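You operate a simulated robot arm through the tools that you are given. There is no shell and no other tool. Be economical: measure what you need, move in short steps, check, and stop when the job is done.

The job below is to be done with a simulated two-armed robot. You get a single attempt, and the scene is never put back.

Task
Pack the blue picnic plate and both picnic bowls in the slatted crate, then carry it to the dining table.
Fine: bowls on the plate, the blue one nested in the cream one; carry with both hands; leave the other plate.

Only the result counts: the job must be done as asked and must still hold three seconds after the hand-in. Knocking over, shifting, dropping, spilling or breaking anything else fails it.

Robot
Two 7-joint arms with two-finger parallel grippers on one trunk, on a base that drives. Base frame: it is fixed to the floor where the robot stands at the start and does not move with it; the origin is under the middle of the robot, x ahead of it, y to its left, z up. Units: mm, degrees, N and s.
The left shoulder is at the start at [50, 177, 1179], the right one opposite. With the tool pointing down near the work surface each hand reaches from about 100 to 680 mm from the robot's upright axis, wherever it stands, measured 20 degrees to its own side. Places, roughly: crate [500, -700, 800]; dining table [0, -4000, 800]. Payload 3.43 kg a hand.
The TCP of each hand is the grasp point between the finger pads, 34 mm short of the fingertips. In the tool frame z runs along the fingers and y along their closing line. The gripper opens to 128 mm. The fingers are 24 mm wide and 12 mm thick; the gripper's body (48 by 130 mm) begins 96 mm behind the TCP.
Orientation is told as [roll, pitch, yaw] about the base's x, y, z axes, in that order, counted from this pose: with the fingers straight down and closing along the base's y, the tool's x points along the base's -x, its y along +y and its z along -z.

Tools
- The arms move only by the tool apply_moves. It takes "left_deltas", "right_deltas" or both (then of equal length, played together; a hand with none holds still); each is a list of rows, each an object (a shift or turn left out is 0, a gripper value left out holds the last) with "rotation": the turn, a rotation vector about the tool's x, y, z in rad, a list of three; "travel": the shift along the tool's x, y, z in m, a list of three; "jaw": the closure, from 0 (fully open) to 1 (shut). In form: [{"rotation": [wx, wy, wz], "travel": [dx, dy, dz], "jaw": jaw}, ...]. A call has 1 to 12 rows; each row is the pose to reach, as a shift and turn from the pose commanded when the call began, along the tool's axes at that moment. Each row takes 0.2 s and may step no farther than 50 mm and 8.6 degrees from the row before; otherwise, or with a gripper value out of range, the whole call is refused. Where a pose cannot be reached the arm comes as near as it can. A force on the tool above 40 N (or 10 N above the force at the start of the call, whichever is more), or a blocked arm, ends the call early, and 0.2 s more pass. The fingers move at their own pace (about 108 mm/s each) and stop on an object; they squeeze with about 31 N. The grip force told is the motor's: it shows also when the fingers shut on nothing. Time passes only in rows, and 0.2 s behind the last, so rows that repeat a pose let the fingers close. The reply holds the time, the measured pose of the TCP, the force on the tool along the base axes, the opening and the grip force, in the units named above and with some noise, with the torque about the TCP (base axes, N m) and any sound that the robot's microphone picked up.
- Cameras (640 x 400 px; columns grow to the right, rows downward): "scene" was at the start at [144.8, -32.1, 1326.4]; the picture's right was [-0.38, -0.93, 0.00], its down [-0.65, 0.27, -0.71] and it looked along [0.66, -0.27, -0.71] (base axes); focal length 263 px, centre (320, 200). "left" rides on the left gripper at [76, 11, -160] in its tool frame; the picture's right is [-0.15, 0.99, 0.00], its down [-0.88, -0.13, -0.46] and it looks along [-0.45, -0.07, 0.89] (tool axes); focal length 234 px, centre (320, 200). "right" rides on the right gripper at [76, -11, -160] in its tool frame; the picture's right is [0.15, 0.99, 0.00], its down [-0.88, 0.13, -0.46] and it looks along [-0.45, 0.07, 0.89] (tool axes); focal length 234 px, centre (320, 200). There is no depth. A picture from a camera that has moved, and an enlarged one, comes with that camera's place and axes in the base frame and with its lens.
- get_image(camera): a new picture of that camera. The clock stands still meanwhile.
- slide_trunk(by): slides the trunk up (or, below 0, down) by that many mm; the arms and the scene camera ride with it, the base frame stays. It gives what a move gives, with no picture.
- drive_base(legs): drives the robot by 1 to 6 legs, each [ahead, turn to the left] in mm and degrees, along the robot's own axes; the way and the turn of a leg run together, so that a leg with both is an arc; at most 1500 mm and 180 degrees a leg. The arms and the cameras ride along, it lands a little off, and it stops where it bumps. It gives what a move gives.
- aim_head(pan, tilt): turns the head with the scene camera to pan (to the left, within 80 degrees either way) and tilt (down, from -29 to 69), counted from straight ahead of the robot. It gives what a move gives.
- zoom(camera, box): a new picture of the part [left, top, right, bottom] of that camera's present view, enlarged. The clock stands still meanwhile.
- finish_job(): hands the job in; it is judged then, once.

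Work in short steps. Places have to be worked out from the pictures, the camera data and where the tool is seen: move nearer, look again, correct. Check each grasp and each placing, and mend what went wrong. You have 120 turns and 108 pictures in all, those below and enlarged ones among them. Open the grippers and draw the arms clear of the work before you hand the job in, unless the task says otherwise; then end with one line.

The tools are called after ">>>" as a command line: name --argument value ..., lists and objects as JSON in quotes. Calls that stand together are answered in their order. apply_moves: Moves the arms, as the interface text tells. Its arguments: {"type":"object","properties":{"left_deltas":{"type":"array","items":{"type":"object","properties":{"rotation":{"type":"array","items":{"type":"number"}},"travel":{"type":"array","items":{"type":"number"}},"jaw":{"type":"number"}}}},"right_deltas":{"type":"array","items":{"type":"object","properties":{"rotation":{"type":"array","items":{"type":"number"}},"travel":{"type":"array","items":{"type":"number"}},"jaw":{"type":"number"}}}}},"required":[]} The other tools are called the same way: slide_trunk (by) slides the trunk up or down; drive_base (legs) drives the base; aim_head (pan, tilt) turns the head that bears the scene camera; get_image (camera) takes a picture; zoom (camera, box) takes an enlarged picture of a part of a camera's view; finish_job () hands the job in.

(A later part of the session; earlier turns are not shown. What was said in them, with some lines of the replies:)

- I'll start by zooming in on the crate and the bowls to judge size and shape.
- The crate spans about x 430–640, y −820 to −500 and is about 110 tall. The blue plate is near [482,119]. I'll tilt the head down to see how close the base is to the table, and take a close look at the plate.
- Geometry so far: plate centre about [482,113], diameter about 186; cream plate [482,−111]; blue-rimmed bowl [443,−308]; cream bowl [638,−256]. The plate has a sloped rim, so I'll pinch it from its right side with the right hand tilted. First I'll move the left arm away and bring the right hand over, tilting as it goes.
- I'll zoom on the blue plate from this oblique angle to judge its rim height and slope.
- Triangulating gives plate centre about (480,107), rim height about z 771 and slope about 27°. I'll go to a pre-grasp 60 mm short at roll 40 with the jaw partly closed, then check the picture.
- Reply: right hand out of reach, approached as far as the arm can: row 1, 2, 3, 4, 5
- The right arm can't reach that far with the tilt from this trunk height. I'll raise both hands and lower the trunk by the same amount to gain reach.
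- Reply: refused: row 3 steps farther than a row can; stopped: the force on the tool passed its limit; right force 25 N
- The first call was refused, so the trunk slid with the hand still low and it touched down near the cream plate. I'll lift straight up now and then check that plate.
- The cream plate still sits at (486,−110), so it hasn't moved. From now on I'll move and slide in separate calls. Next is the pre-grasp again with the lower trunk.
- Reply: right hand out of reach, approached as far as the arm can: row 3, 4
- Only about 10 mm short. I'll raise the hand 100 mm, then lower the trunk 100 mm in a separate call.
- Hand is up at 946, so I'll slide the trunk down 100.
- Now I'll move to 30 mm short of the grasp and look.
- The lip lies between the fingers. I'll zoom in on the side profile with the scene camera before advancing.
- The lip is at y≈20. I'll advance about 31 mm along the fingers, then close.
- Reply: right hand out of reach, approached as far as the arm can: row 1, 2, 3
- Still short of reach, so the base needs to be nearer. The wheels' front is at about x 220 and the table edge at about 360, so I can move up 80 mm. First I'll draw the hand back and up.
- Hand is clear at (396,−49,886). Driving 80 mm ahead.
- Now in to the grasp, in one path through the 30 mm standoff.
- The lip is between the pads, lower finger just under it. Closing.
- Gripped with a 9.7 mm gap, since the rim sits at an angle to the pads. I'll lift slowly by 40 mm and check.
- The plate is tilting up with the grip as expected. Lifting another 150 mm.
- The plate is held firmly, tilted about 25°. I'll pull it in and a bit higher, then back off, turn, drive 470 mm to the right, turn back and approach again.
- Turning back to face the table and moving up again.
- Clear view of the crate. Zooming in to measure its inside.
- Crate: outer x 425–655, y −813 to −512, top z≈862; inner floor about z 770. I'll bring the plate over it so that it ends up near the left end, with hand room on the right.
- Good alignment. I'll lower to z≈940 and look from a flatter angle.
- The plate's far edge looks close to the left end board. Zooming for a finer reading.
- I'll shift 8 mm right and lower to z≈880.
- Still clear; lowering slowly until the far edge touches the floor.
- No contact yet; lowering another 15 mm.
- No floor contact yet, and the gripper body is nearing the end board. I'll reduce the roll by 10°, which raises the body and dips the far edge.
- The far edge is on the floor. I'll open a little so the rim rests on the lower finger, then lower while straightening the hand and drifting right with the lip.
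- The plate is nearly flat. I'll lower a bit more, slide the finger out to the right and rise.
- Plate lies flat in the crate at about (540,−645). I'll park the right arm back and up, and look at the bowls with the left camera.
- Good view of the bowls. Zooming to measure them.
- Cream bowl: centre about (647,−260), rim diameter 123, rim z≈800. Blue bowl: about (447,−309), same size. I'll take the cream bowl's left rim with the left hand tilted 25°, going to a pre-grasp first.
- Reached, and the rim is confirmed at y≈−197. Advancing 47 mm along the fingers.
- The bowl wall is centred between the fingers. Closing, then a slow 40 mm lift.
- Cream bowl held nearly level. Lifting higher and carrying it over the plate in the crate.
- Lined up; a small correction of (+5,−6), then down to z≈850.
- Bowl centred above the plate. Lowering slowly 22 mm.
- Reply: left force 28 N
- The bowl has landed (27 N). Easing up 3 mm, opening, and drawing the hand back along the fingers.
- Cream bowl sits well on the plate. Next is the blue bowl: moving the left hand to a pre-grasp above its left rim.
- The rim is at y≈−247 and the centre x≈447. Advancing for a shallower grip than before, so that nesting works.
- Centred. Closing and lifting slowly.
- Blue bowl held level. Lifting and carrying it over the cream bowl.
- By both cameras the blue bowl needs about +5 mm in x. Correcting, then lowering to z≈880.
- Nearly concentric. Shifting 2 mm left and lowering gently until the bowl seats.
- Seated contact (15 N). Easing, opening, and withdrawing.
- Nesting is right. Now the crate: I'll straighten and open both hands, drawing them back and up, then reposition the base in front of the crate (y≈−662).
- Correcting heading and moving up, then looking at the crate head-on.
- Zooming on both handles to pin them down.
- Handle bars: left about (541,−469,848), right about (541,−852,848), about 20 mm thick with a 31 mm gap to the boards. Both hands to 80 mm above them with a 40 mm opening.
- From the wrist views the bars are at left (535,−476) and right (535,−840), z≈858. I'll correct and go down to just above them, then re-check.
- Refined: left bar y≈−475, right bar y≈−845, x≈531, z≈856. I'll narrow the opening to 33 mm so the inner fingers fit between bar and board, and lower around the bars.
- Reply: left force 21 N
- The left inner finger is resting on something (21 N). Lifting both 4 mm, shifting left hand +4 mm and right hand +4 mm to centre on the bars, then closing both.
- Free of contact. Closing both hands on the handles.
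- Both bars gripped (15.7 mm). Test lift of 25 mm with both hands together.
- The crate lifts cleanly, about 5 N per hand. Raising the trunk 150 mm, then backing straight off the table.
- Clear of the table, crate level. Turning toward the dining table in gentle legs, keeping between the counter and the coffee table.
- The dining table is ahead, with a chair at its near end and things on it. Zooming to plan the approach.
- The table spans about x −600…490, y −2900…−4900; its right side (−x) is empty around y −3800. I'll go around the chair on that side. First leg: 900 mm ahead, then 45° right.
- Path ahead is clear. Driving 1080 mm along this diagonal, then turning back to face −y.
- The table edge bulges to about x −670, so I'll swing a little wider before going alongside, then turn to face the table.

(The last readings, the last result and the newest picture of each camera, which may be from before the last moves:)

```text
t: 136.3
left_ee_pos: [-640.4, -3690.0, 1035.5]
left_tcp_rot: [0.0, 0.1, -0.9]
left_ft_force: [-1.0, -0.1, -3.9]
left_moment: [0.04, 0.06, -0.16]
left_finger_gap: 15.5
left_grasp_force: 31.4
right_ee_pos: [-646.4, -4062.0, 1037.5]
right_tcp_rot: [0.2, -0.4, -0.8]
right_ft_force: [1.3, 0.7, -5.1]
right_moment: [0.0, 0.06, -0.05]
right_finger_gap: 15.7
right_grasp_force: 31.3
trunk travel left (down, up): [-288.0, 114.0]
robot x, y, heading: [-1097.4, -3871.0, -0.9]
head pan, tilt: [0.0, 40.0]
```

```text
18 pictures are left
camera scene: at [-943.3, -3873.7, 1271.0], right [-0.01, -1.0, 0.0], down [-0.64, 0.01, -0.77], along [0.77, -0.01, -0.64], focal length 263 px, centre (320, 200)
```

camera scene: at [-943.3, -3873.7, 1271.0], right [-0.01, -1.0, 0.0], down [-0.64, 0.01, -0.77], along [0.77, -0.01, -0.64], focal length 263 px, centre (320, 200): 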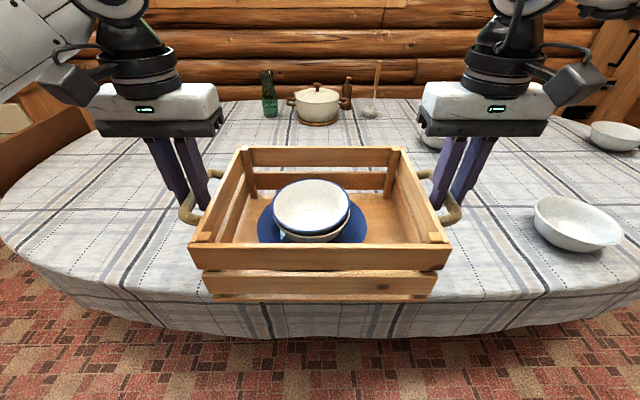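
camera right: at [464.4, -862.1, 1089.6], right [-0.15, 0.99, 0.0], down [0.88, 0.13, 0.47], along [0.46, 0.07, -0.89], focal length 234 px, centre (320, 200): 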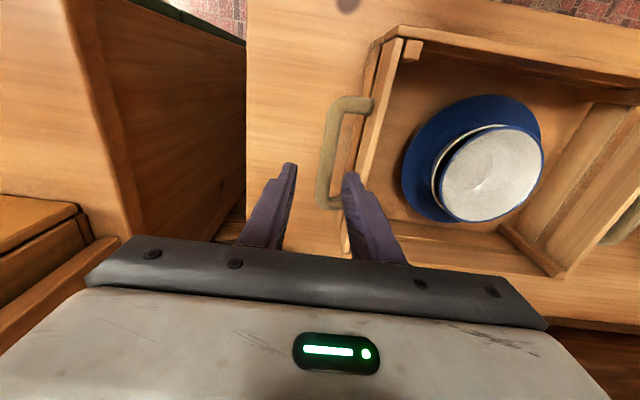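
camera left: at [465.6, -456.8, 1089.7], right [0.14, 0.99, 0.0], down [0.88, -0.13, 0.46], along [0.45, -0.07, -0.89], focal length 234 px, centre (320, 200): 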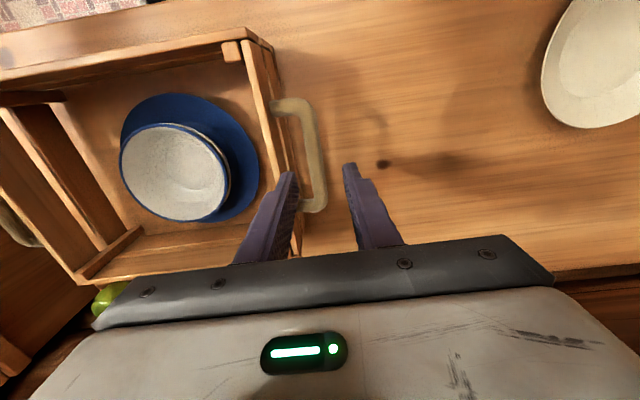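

Good: the empty edge is right ahead at x≈−660, with the nearest bowl well to the right. Driving 165 mm forward so the crate is over the table.

>>> drive_base --legs '[[165, 0]]'

>>> get_image --camera "left"

>>> get_image --camera "scene"

```text
t: 137.8
left_ee_pos: [-477.2, -3690.8, 1036.8]
left_tcp_rot: [0.0, 0.0, -0.6]
left_ft_force: [-0.3, -1.5, -5.1]
left_moment: [-0.01, 0.08, -0.13]
left_finger_gap: 15.2
left_grasp_force: 31.5
right_ee_pos: [-481.6, -4062.9, 1036.8]
right_tcp_rot: [0.0, -0.5, -0.7]
right_ft_force: [0.4, 0.6, -4.6]
right_moment: [0.01, 0.08, -0.08]
right_finger_gap: 15.3
right_grasp_force: 31.2
trunk travel left (down, up): [-288.0, 114.0]
robot x, y, heading: [-933.4, -3872.3, -0.6]
head pan, tilt: [0.0, 40.0]
```

```text
17 pictures are left
camera left: at [-552.6, -3679.0, 1194.7], right [0.16, 0.99, 0.0], down [0.88, -0.14, 0.45], along [0.45, -0.07, -0.89], focal length 234 px, centre (320, 200)
```

left: 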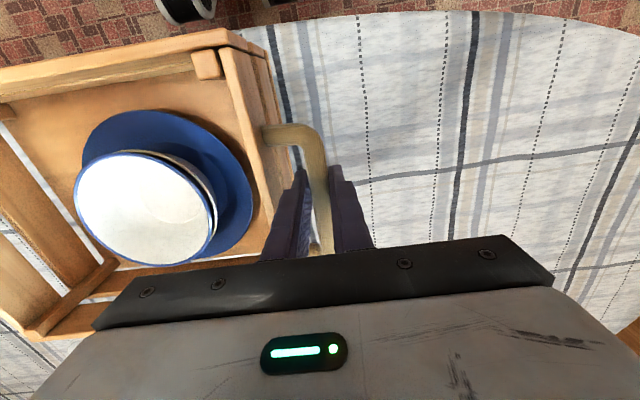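

```text
16 pictures are left
camera scene: at [-778.6, -3875.0, 1270.8], right [-0.01, -1.0, 0.0], down [-0.64, 0.01, -0.77], along [0.77, -0.01, -0.64], focal length 263 px, centre (320, 200)
```

scene: 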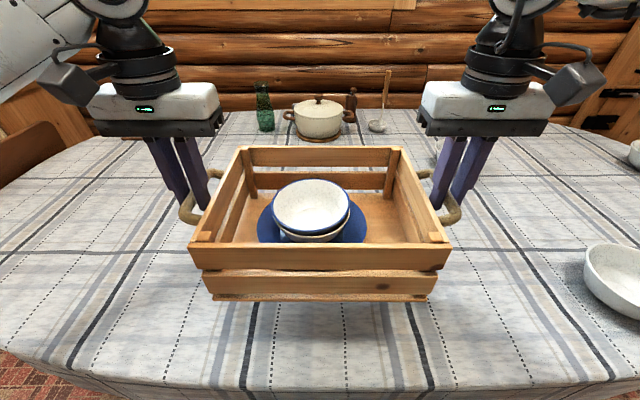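

Table height estimates to about 730–780. Extending 50 mm further in and lowering 100 mm with both hands.

>>> apply_moves --left_deltas '[{"travel": [-0.01, 0, 0.01], "jaw": 1.0}, {"travel": [-0.02, 0, 0.025], "jaw": 1.0}, {"travel": [-0.03, 0, 0.045], "jaw": 1.0}, {"travel": [-0.04, 0, 0.065], "jaw": 1.0}, {"travel": [-0.05, 0, 0.085], "jaw": 1.0}, {"travel": [-0.05, 0, 0.1], "jaw": 1.0}, {"travel": [-0.05, 0, 0.1], "jaw": 1.0}]' --right_deltas '[{"travel": [-0.01, 0, 0.01], "jaw": 1.0}, {"travel": [-0.02, 0, 0.025], "jaw": 1.0}, {"travel": [-0.03, 0, 0.045], "jaw": 1.0}, {"travel": [-0.04, 0, 0.065], "jaw": 1.0}, {"travel": [-0.05, 0, 0.085], "jaw": 1.0}, {"travel": [-0.05, 0, 0.1], "jaw": 1.0}, {"travel": [-0.05, 0, 0.1], "jaw": 1.0}]'

>>> get_image --camera "scene"

```text
t: 139.4
left_ee_pos: [-427.2, -3692.8, 936.9]
left_tcp_rot: [0.0, 0.1, -0.6]
left_ft_force: [0.5, -2.1, -5.1]
left_moment: [0.04, -0.08, -0.03]
left_finger_gap: 15.5
left_grasp_force: 30.9
right_ee_pos: [-430.8, -4063.4, 937.6]
right_tcp_rot: [0.1, -0.5, -0.7]
right_ft_force: [0.0, 1.8, -4.4]
right_moment: [0.07, 0.14, -0.04]
right_finger_gap: 15.7
right_grasp_force: 31.0
trunk travel left (down, up): [-288.0, 114.0]
robot x, y, heading: [-937.4, -3873.7, -0.8]
head pan, tilt: [0.0, 40.0]
```

```text
15 pictures are left
camera scene: at [-779.3, -3875.0, 1270.9], right [-0.01, -1.0, 0.0], down [-0.64, 0.01, -0.77], along [0.77, -0.01, -0.64], focal length 263 px, centre (320, 200)
```

scene: 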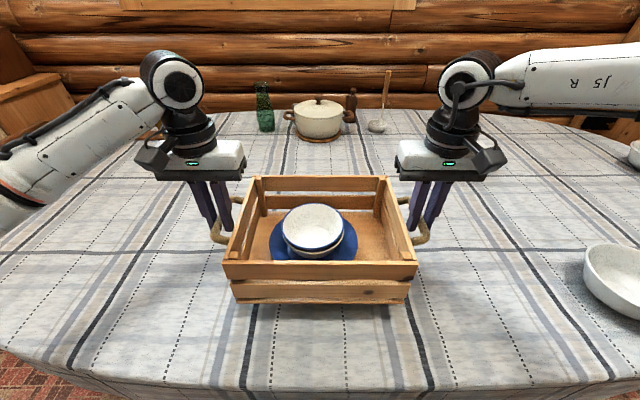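

Still in the air. Lowering 48 mm in 6 mm steps, watching the force.

>>> apply_moves --left_deltas '[{"travel": [0, 0, 0.006], "jaw": 1.0}, {"travel": [0, 0, 0.012], "jaw": 1.0}, {"travel": [0, 0, 0.018], "jaw": 1.0}, {"travel": [0, 0, 0.024], "jaw": 1.0}, {"travel": [0, 0, 0.03], "jaw": 1.0}, {"travel": [0, 0, 0.036], "jaw": 1.0}, {"travel": [0, 0, 0.042], "jaw": 1.0}, {"travel": [0, 0, 0.048], "jaw": 1.0}]' --right_deltas '[{"travel": [0, 0, 0.006], "jaw": 1.0}, {"travel": [0, 0, 0.012], "jaw": 1.0}, {"travel": [0, 0, 0.018], "jaw": 1.0}, {"travel": [0, 0, 0.024], "jaw": 1.0}, {"travel": [0, 0, 0.03], "jaw": 1.0}, {"travel": [0, 0, 0.036], "jaw": 1.0}, {"travel": [0, 0, 0.042], "jaw": 1.0}, {"travel": [0, 0, 0.048], "jaw": 1.0}]'

>>> zoom --camera "scene" --box '[180, 150, 460, 340]'

```text
t: 141.2
left_ee_pos: [-427.4, -3694.4, 887.1]
left_tcp_rot: [-0.2, 0.0, -0.6]
left_ft_force: [-0.3, -5.6, -4.7]
left_moment: [-0.09, -0.19, -0.16]
left_finger_gap: 15.6
left_grasp_force: 30.1
right_ee_pos: [-433.0, -4063.8, 891.9]
right_tcp_rot: [0.4, -0.7, -0.7]
right_ft_force: [1.2, 6.7, -4.7]
right_moment: [0.06, 0.37, -0.24]
right_finger_gap: 15.4
right_grasp_force: 30.9
right hand out of reach, approached as far as the arm can: row 8
trunk travel left (down, up): [-288.0, 114.0]
robot x, y, heading: [-933.7, -3874.3, -0.6]
head pan, tilt: [0.0, 40.0]
```

```text
2.11 times, centred on (320, 245) of scene
camera zoom: at [-779.2, -3875.0, 1270.9], right [-0.01, -1.0, 0.0], down [-0.64, 0.01, -0.77], along [0.77, -0.01, -0.64], focal length 553 px, centre (320, 105)
```

zoom: 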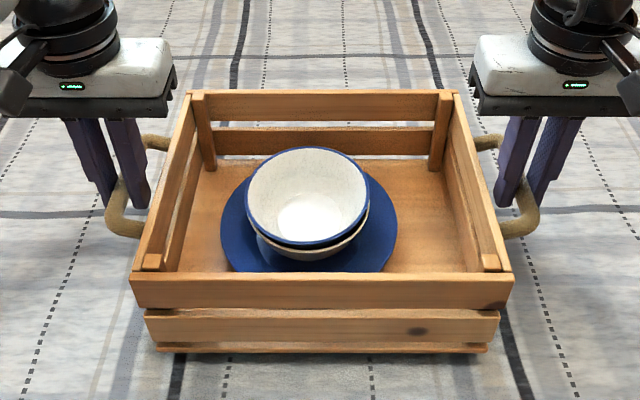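

The right arm is at its reach limit, so I'll lower the rest with the trunk in small amounts.

>>> slide_trunk --by -15

```text
t: 141.8
left_ee_pos: [-429.4, -3693.6, 871.8]
left_tcp_rot: [-0.1, 0.1, -0.7]
left_ft_force: [-1.4, -11.5, -4.6]
left_moment: [-0.12, -0.13, -0.11]
left_finger_gap: 15.4
left_grasp_force: 31.5
right_ee_pos: [-432.4, -4063.6, 876.5]
right_tcp_rot: [0.3, -0.7, -0.6]
right_ft_force: [0.8, 11.3, -4.7]
right_moment: [0.15, 0.19, -0.19]
right_finger_gap: 15.6
right_grasp_force: 31.0
trunk travel left (down, up): [-273.0, 129.0]
robot x, y, heading: [-936.2, -3870.8, -0.6]
head pan, tilt: [0.0, 40.0]
```

No contact yet (weight still carried). Another 12 mm.

>>> slide_trunk --by -12

```text
t: 142.4
left_ee_pos: [-428.8, -3691.0, 861.2]
left_tcp_rot: [-0.2, -0.2, -0.7]
left_ft_force: [-2.5, -13.2, 4.4]
left_moment: [-0.25, -0.2, -0.16]
left_finger_gap: 15.6
left_grasp_force: 31.1
right_ee_pos: [-433.2, -4065.6, 865.5]
right_tcp_rot: [0.2, -0.7, -0.6]
right_ft_force: [1.3, 14.3, -4.0]
right_moment: [0.04, -0.75, -0.2]
right_finger_gap: 15.4
right_grasp_force: 30.6
trunk travel left (down, up): [-261.0, 141.0]
robot x, y, heading: [-933.9, -3872.1, -0.5]
head pan, tilt: [0.0, 40.0]
```

The left end is touching. Another 5 mm to seat the right end.

>>> slide_trunk --by -5

>>> zoom --camera "scene" --box '[180, 150, 460, 340]'

```text
t: 143.0
left_ee_pos: [-427.9, -3693.2, 860.5]
left_tcp_rot: [-0.3, -0.6, -0.7]
left_ft_force: [0.3, -14.6, 30.6]
left_moment: [-0.18, 0.09, -0.36]
left_finger_gap: 15.9
left_grasp_force: 31.5
right_ee_pos: [-432.9, -4064.4, 862.6]
right_tcp_rot: [0.4, -1.2, -0.7]
right_ft_force: [5.8, 12.4, 12.8]
right_moment: [0.17, 0.59, -0.11]
right_finger_gap: 15.5
right_grasp_force: 31.0
trunk travel left (down, up): [-256.0, 146.0]
robot x, y, heading: [-934.4, -3871.7, -0.6]
head pan, tilt: [0.0, 40.0]
```

```text
2.11 times, centred on (320, 245) of scene
camera zoom: at [-782.9, -3875.6, 1240.3], right [-0.01, -1.0, 0.0], down [-0.64, 0.01, -0.77], along [0.77, -0.01, -0.64], focal length 553 px, centre (320, 105)
```

zoom: 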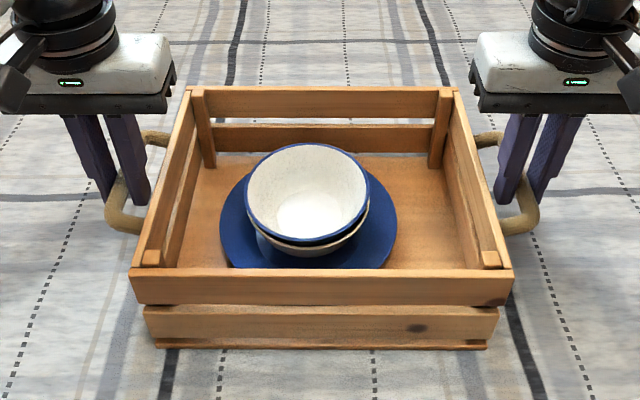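

Both ends are seated on the table. Easing the press, opening to 34 mm, then raising both hands straight up.

>>> apply_moves --left_deltas '[{"travel": [0, 0, -0.002], "jaw": 1.0}, {"travel": [0, 0, -0.002], "jaw": 0.86}, {"travel": [0, 0, -0.002], "jaw": 0.76}, {"travel": [0, 0, -0.002], "jaw": 0.74}, {"travel": [0, 0, -0.002], "jaw": 0.74}]' --right_deltas '[{"travel": [0, 0, 0.0], "jaw": 1.0}, {"travel": [0, 0, 0.0], "jaw": 0.86}, {"travel": [0, 0, 0.0], "jaw": 0.76}, {"travel": [0, 0, 0.0], "jaw": 0.74}, {"travel": [0, 0, 0.0], "jaw": 0.74}]'

>>> zoom --camera "left" --box '[200, 60, 420, 270]'

>>> zoom --camera "right" --box '[220, 60, 440, 270]'

```text
t: 144.2
left_ee_pos: [-428.5, -3691.9, 857.8]
left_tcp_rot: [0.1, 0.1, -0.6]
left_ft_force: [0.2, -0.2, 0.2]
left_moment: [0.0, 0.05, -0.03]
left_finger_gap: 33.3
left_grasp_force: 0.1
right_ee_pos: [-433.5, -4065.2, 860.2]
right_tcp_rot: [0.3, -0.7, -0.7]
right_ft_force: [-0.7, 0.0, 0.4]
right_moment: [-0.03, 0.03, -0.01]
right_finger_gap: 33.2
right_grasp_force: 0.0
trunk travel left (down, up): [-256.0, 146.0]
robot x, y, heading: [-932.9, -3870.4, -0.6]
head pan, tilt: [0.0, 40.0]
```

```text
1.90 times, centred on (310, 165) of left
camera zoom: at [-504.5, -3679.9, 1016.8], right [0.16, 0.99, 0.0], down [0.88, -0.14, 0.45], along [0.45, -0.07, -0.89], focal length 446 px, centre (339, 267)
```

zoom: 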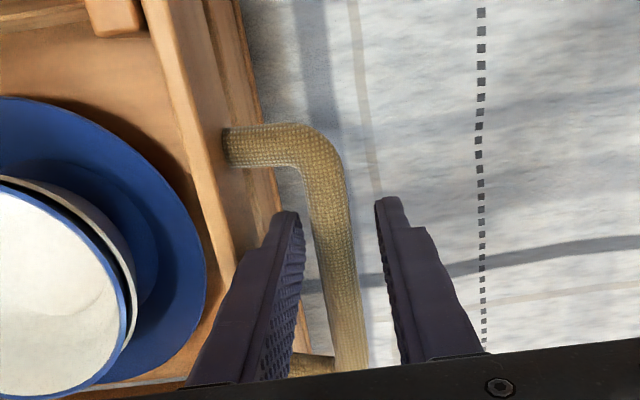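

```text
1.90 times, centred on (330, 165) of right
camera zoom: at [-512.5, -4075.7, 1016.9], right [-0.13, 0.99, 0.0], down [0.88, 0.12, 0.47], along [0.46, 0.06, -0.88], focal length 446 px, centre (301, 267)
```

zoom: 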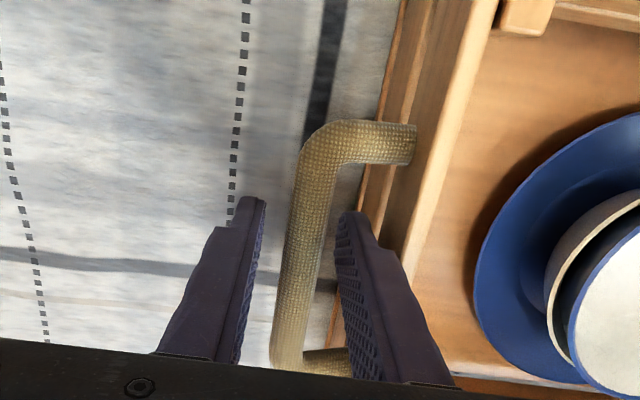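

Both hands are free of the bars with no contact force. Raising straight up 140 mm, then pulling back.

>>> apply_moves --left_deltas '[{"travel": [0, 0, -0.02]}, {"travel": [0, 0, -0.05]}, {"travel": [0, 0, -0.09]}, {"travel": [0, 0, -0.13]}, {"travel": [0.02, 0, -0.17]}, {"travel": [0.06, 0.01, -0.18]}, {"travel": [0.1, 0.02, -0.18]}]' --right_deltas '[{"travel": [0, 0, -0.02]}, {"travel": [0, 0, -0.05]}, {"travel": [0, 0, -0.09]}, {"travel": [0, 0, -0.13]}, {"travel": [0.02, 0, -0.17]}, {"travel": [0.06, -0.01, -0.18]}, {"travel": [0.1, -0.02, -0.18]}]'

>>> get_image --camera "scene"

```text
t: 145.8
left_ee_pos: [-529.4, -3669.8, 1040.2]
left_tcp_rot: [-0.1, 0.0, -0.7]
left_ft_force: [-0.3, -0.2, 0.1]
left_moment: [-0.03, 0.0, -0.01]
left_finger_gap: 33.3
left_grasp_force: 0.0
right_ee_pos: [-537.9, -4081.0, 1038.5]
right_tcp_rot: [0.2, -0.9, -0.7]
right_ft_force: [-0.4, -0.8, 0.3]
right_moment: [-0.02, 0.01, -0.01]
right_finger_gap: 33.2
right_grasp_force: 0.1
trunk travel left (down, up): [-256.0, 146.0]
robot x, y, heading: [-934.2, -3872.8, -0.5]
head pan, tilt: [0.0, 40.0]
```

```text
10 pictures are left
camera scene: at [-780.9, -3874.9, 1239.3], right [-0.01, -1.0, 0.0], down [-0.64, 0.01, -0.77], along [0.77, -0.01, -0.64], focal length 263 px, centre (320, 200)
```

scene: 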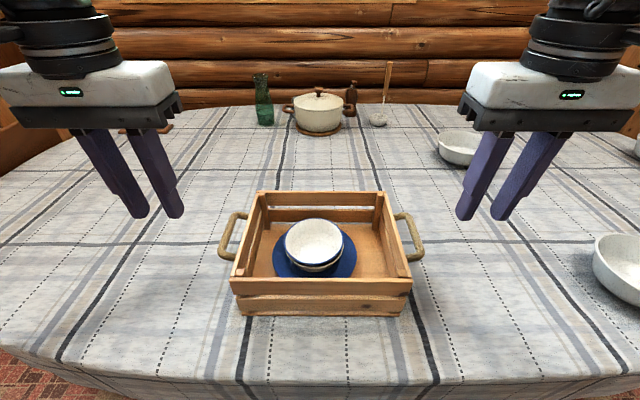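

The crate stands flat on the table with the stack intact. I'll open the grippers fully and back away.

>>> apply_moves --left_deltas '[{"jaw": 0}, {"jaw": 0}, {"jaw": 0}]' --right_deltas '[{"jaw": 0}, {"jaw": 0}, {"jaw": 0}]'

>>> drive_base --legs '[[-250, 0]]'

>>> zoom --camera "scene" --box '[200, 60, 440, 240]'

```text
t: 146.6
left_ee_pos: [-527.5, -3668.8, 1037.5]
left_tcp_rot: [0.0, -0.1, -0.6]
left_ft_force: [-0.5, 0.3, 0.0]
left_moment: [0.03, 0.0, 0.04]
left_finger_gap: 127.9
left_grasp_force: 0.0
right_ee_pos: [-536.4, -4080.4, 1039.2]
right_tcp_rot: [0.2, -0.6, -0.8]
right_ft_force: [-1.2, 0.1, 0.0]
right_moment: [-0.01, 0.06, 0.02]
right_finger_gap: 127.6
right_grasp_force: 0.1
trunk travel left (down, up): [-256.0, 146.0]
robot x, y, heading: [-936.0, -3873.5, -0.4]
head pan, tilt: [0.0, 40.0]
```

```text
t: 148.4
left_ee_pos: [-776.3, -3666.5, 1038.6]
left_tcp_rot: [0.0, 0.0, -0.6]
left_ft_force: [-1.1, -0.5, 0.1]
left_moment: [0.06, -0.03, -0.03]
left_finger_gap: 128.0
left_grasp_force: 0.1
right_ee_pos: [-782.9, -4078.5, 1038.1]
right_tcp_rot: [0.2, -0.7, -0.7]
right_ft_force: [-0.2, 0.7, 0.4]
right_moment: [0.0, -0.02, 0.04]
right_finger_gap: 128.1
right_grasp_force: 0.1
trunk travel left (down, up): [-256.0, 146.0]
robot x, y, heading: [-1180.6, -3874.3, -0.6]
head pan, tilt: [0.0, 40.0]
```

```text
2.22 times, centred on (320, 150) of scene
camera zoom: at [-1027.7, -3872.6, 1239.2], right [-0.01, -1.0, 0.0], down [-0.64, 0.01, -0.77], along [0.77, -0.01, -0.64], focal length 584 px, centre (320, 311)
```

zoom: 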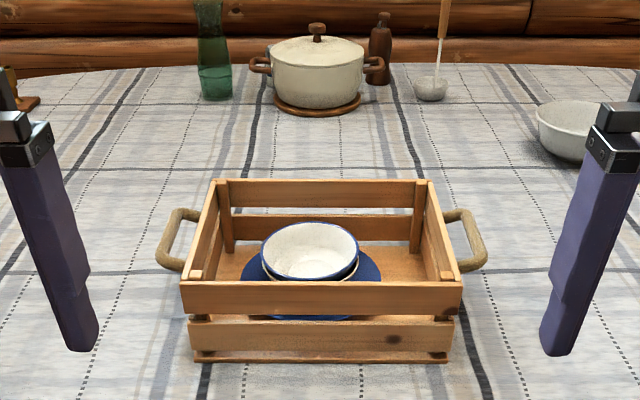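

Everything is in place and stable: the crate is on the table with the bowls nested on the plate, and the arms are clear. Handing in.

>>> finish_job

```text
The job is handed in.
```

The slatted crate is on the dining table, holding the blue plate with the cream bowl on it and the blue bowl nested inside; I carried it with both hands and left the cream plate on the work table. Early on, the right hand pressed on the cream plate when I lowered the trunk, but it had not visibly moved in the pictures afterwards.
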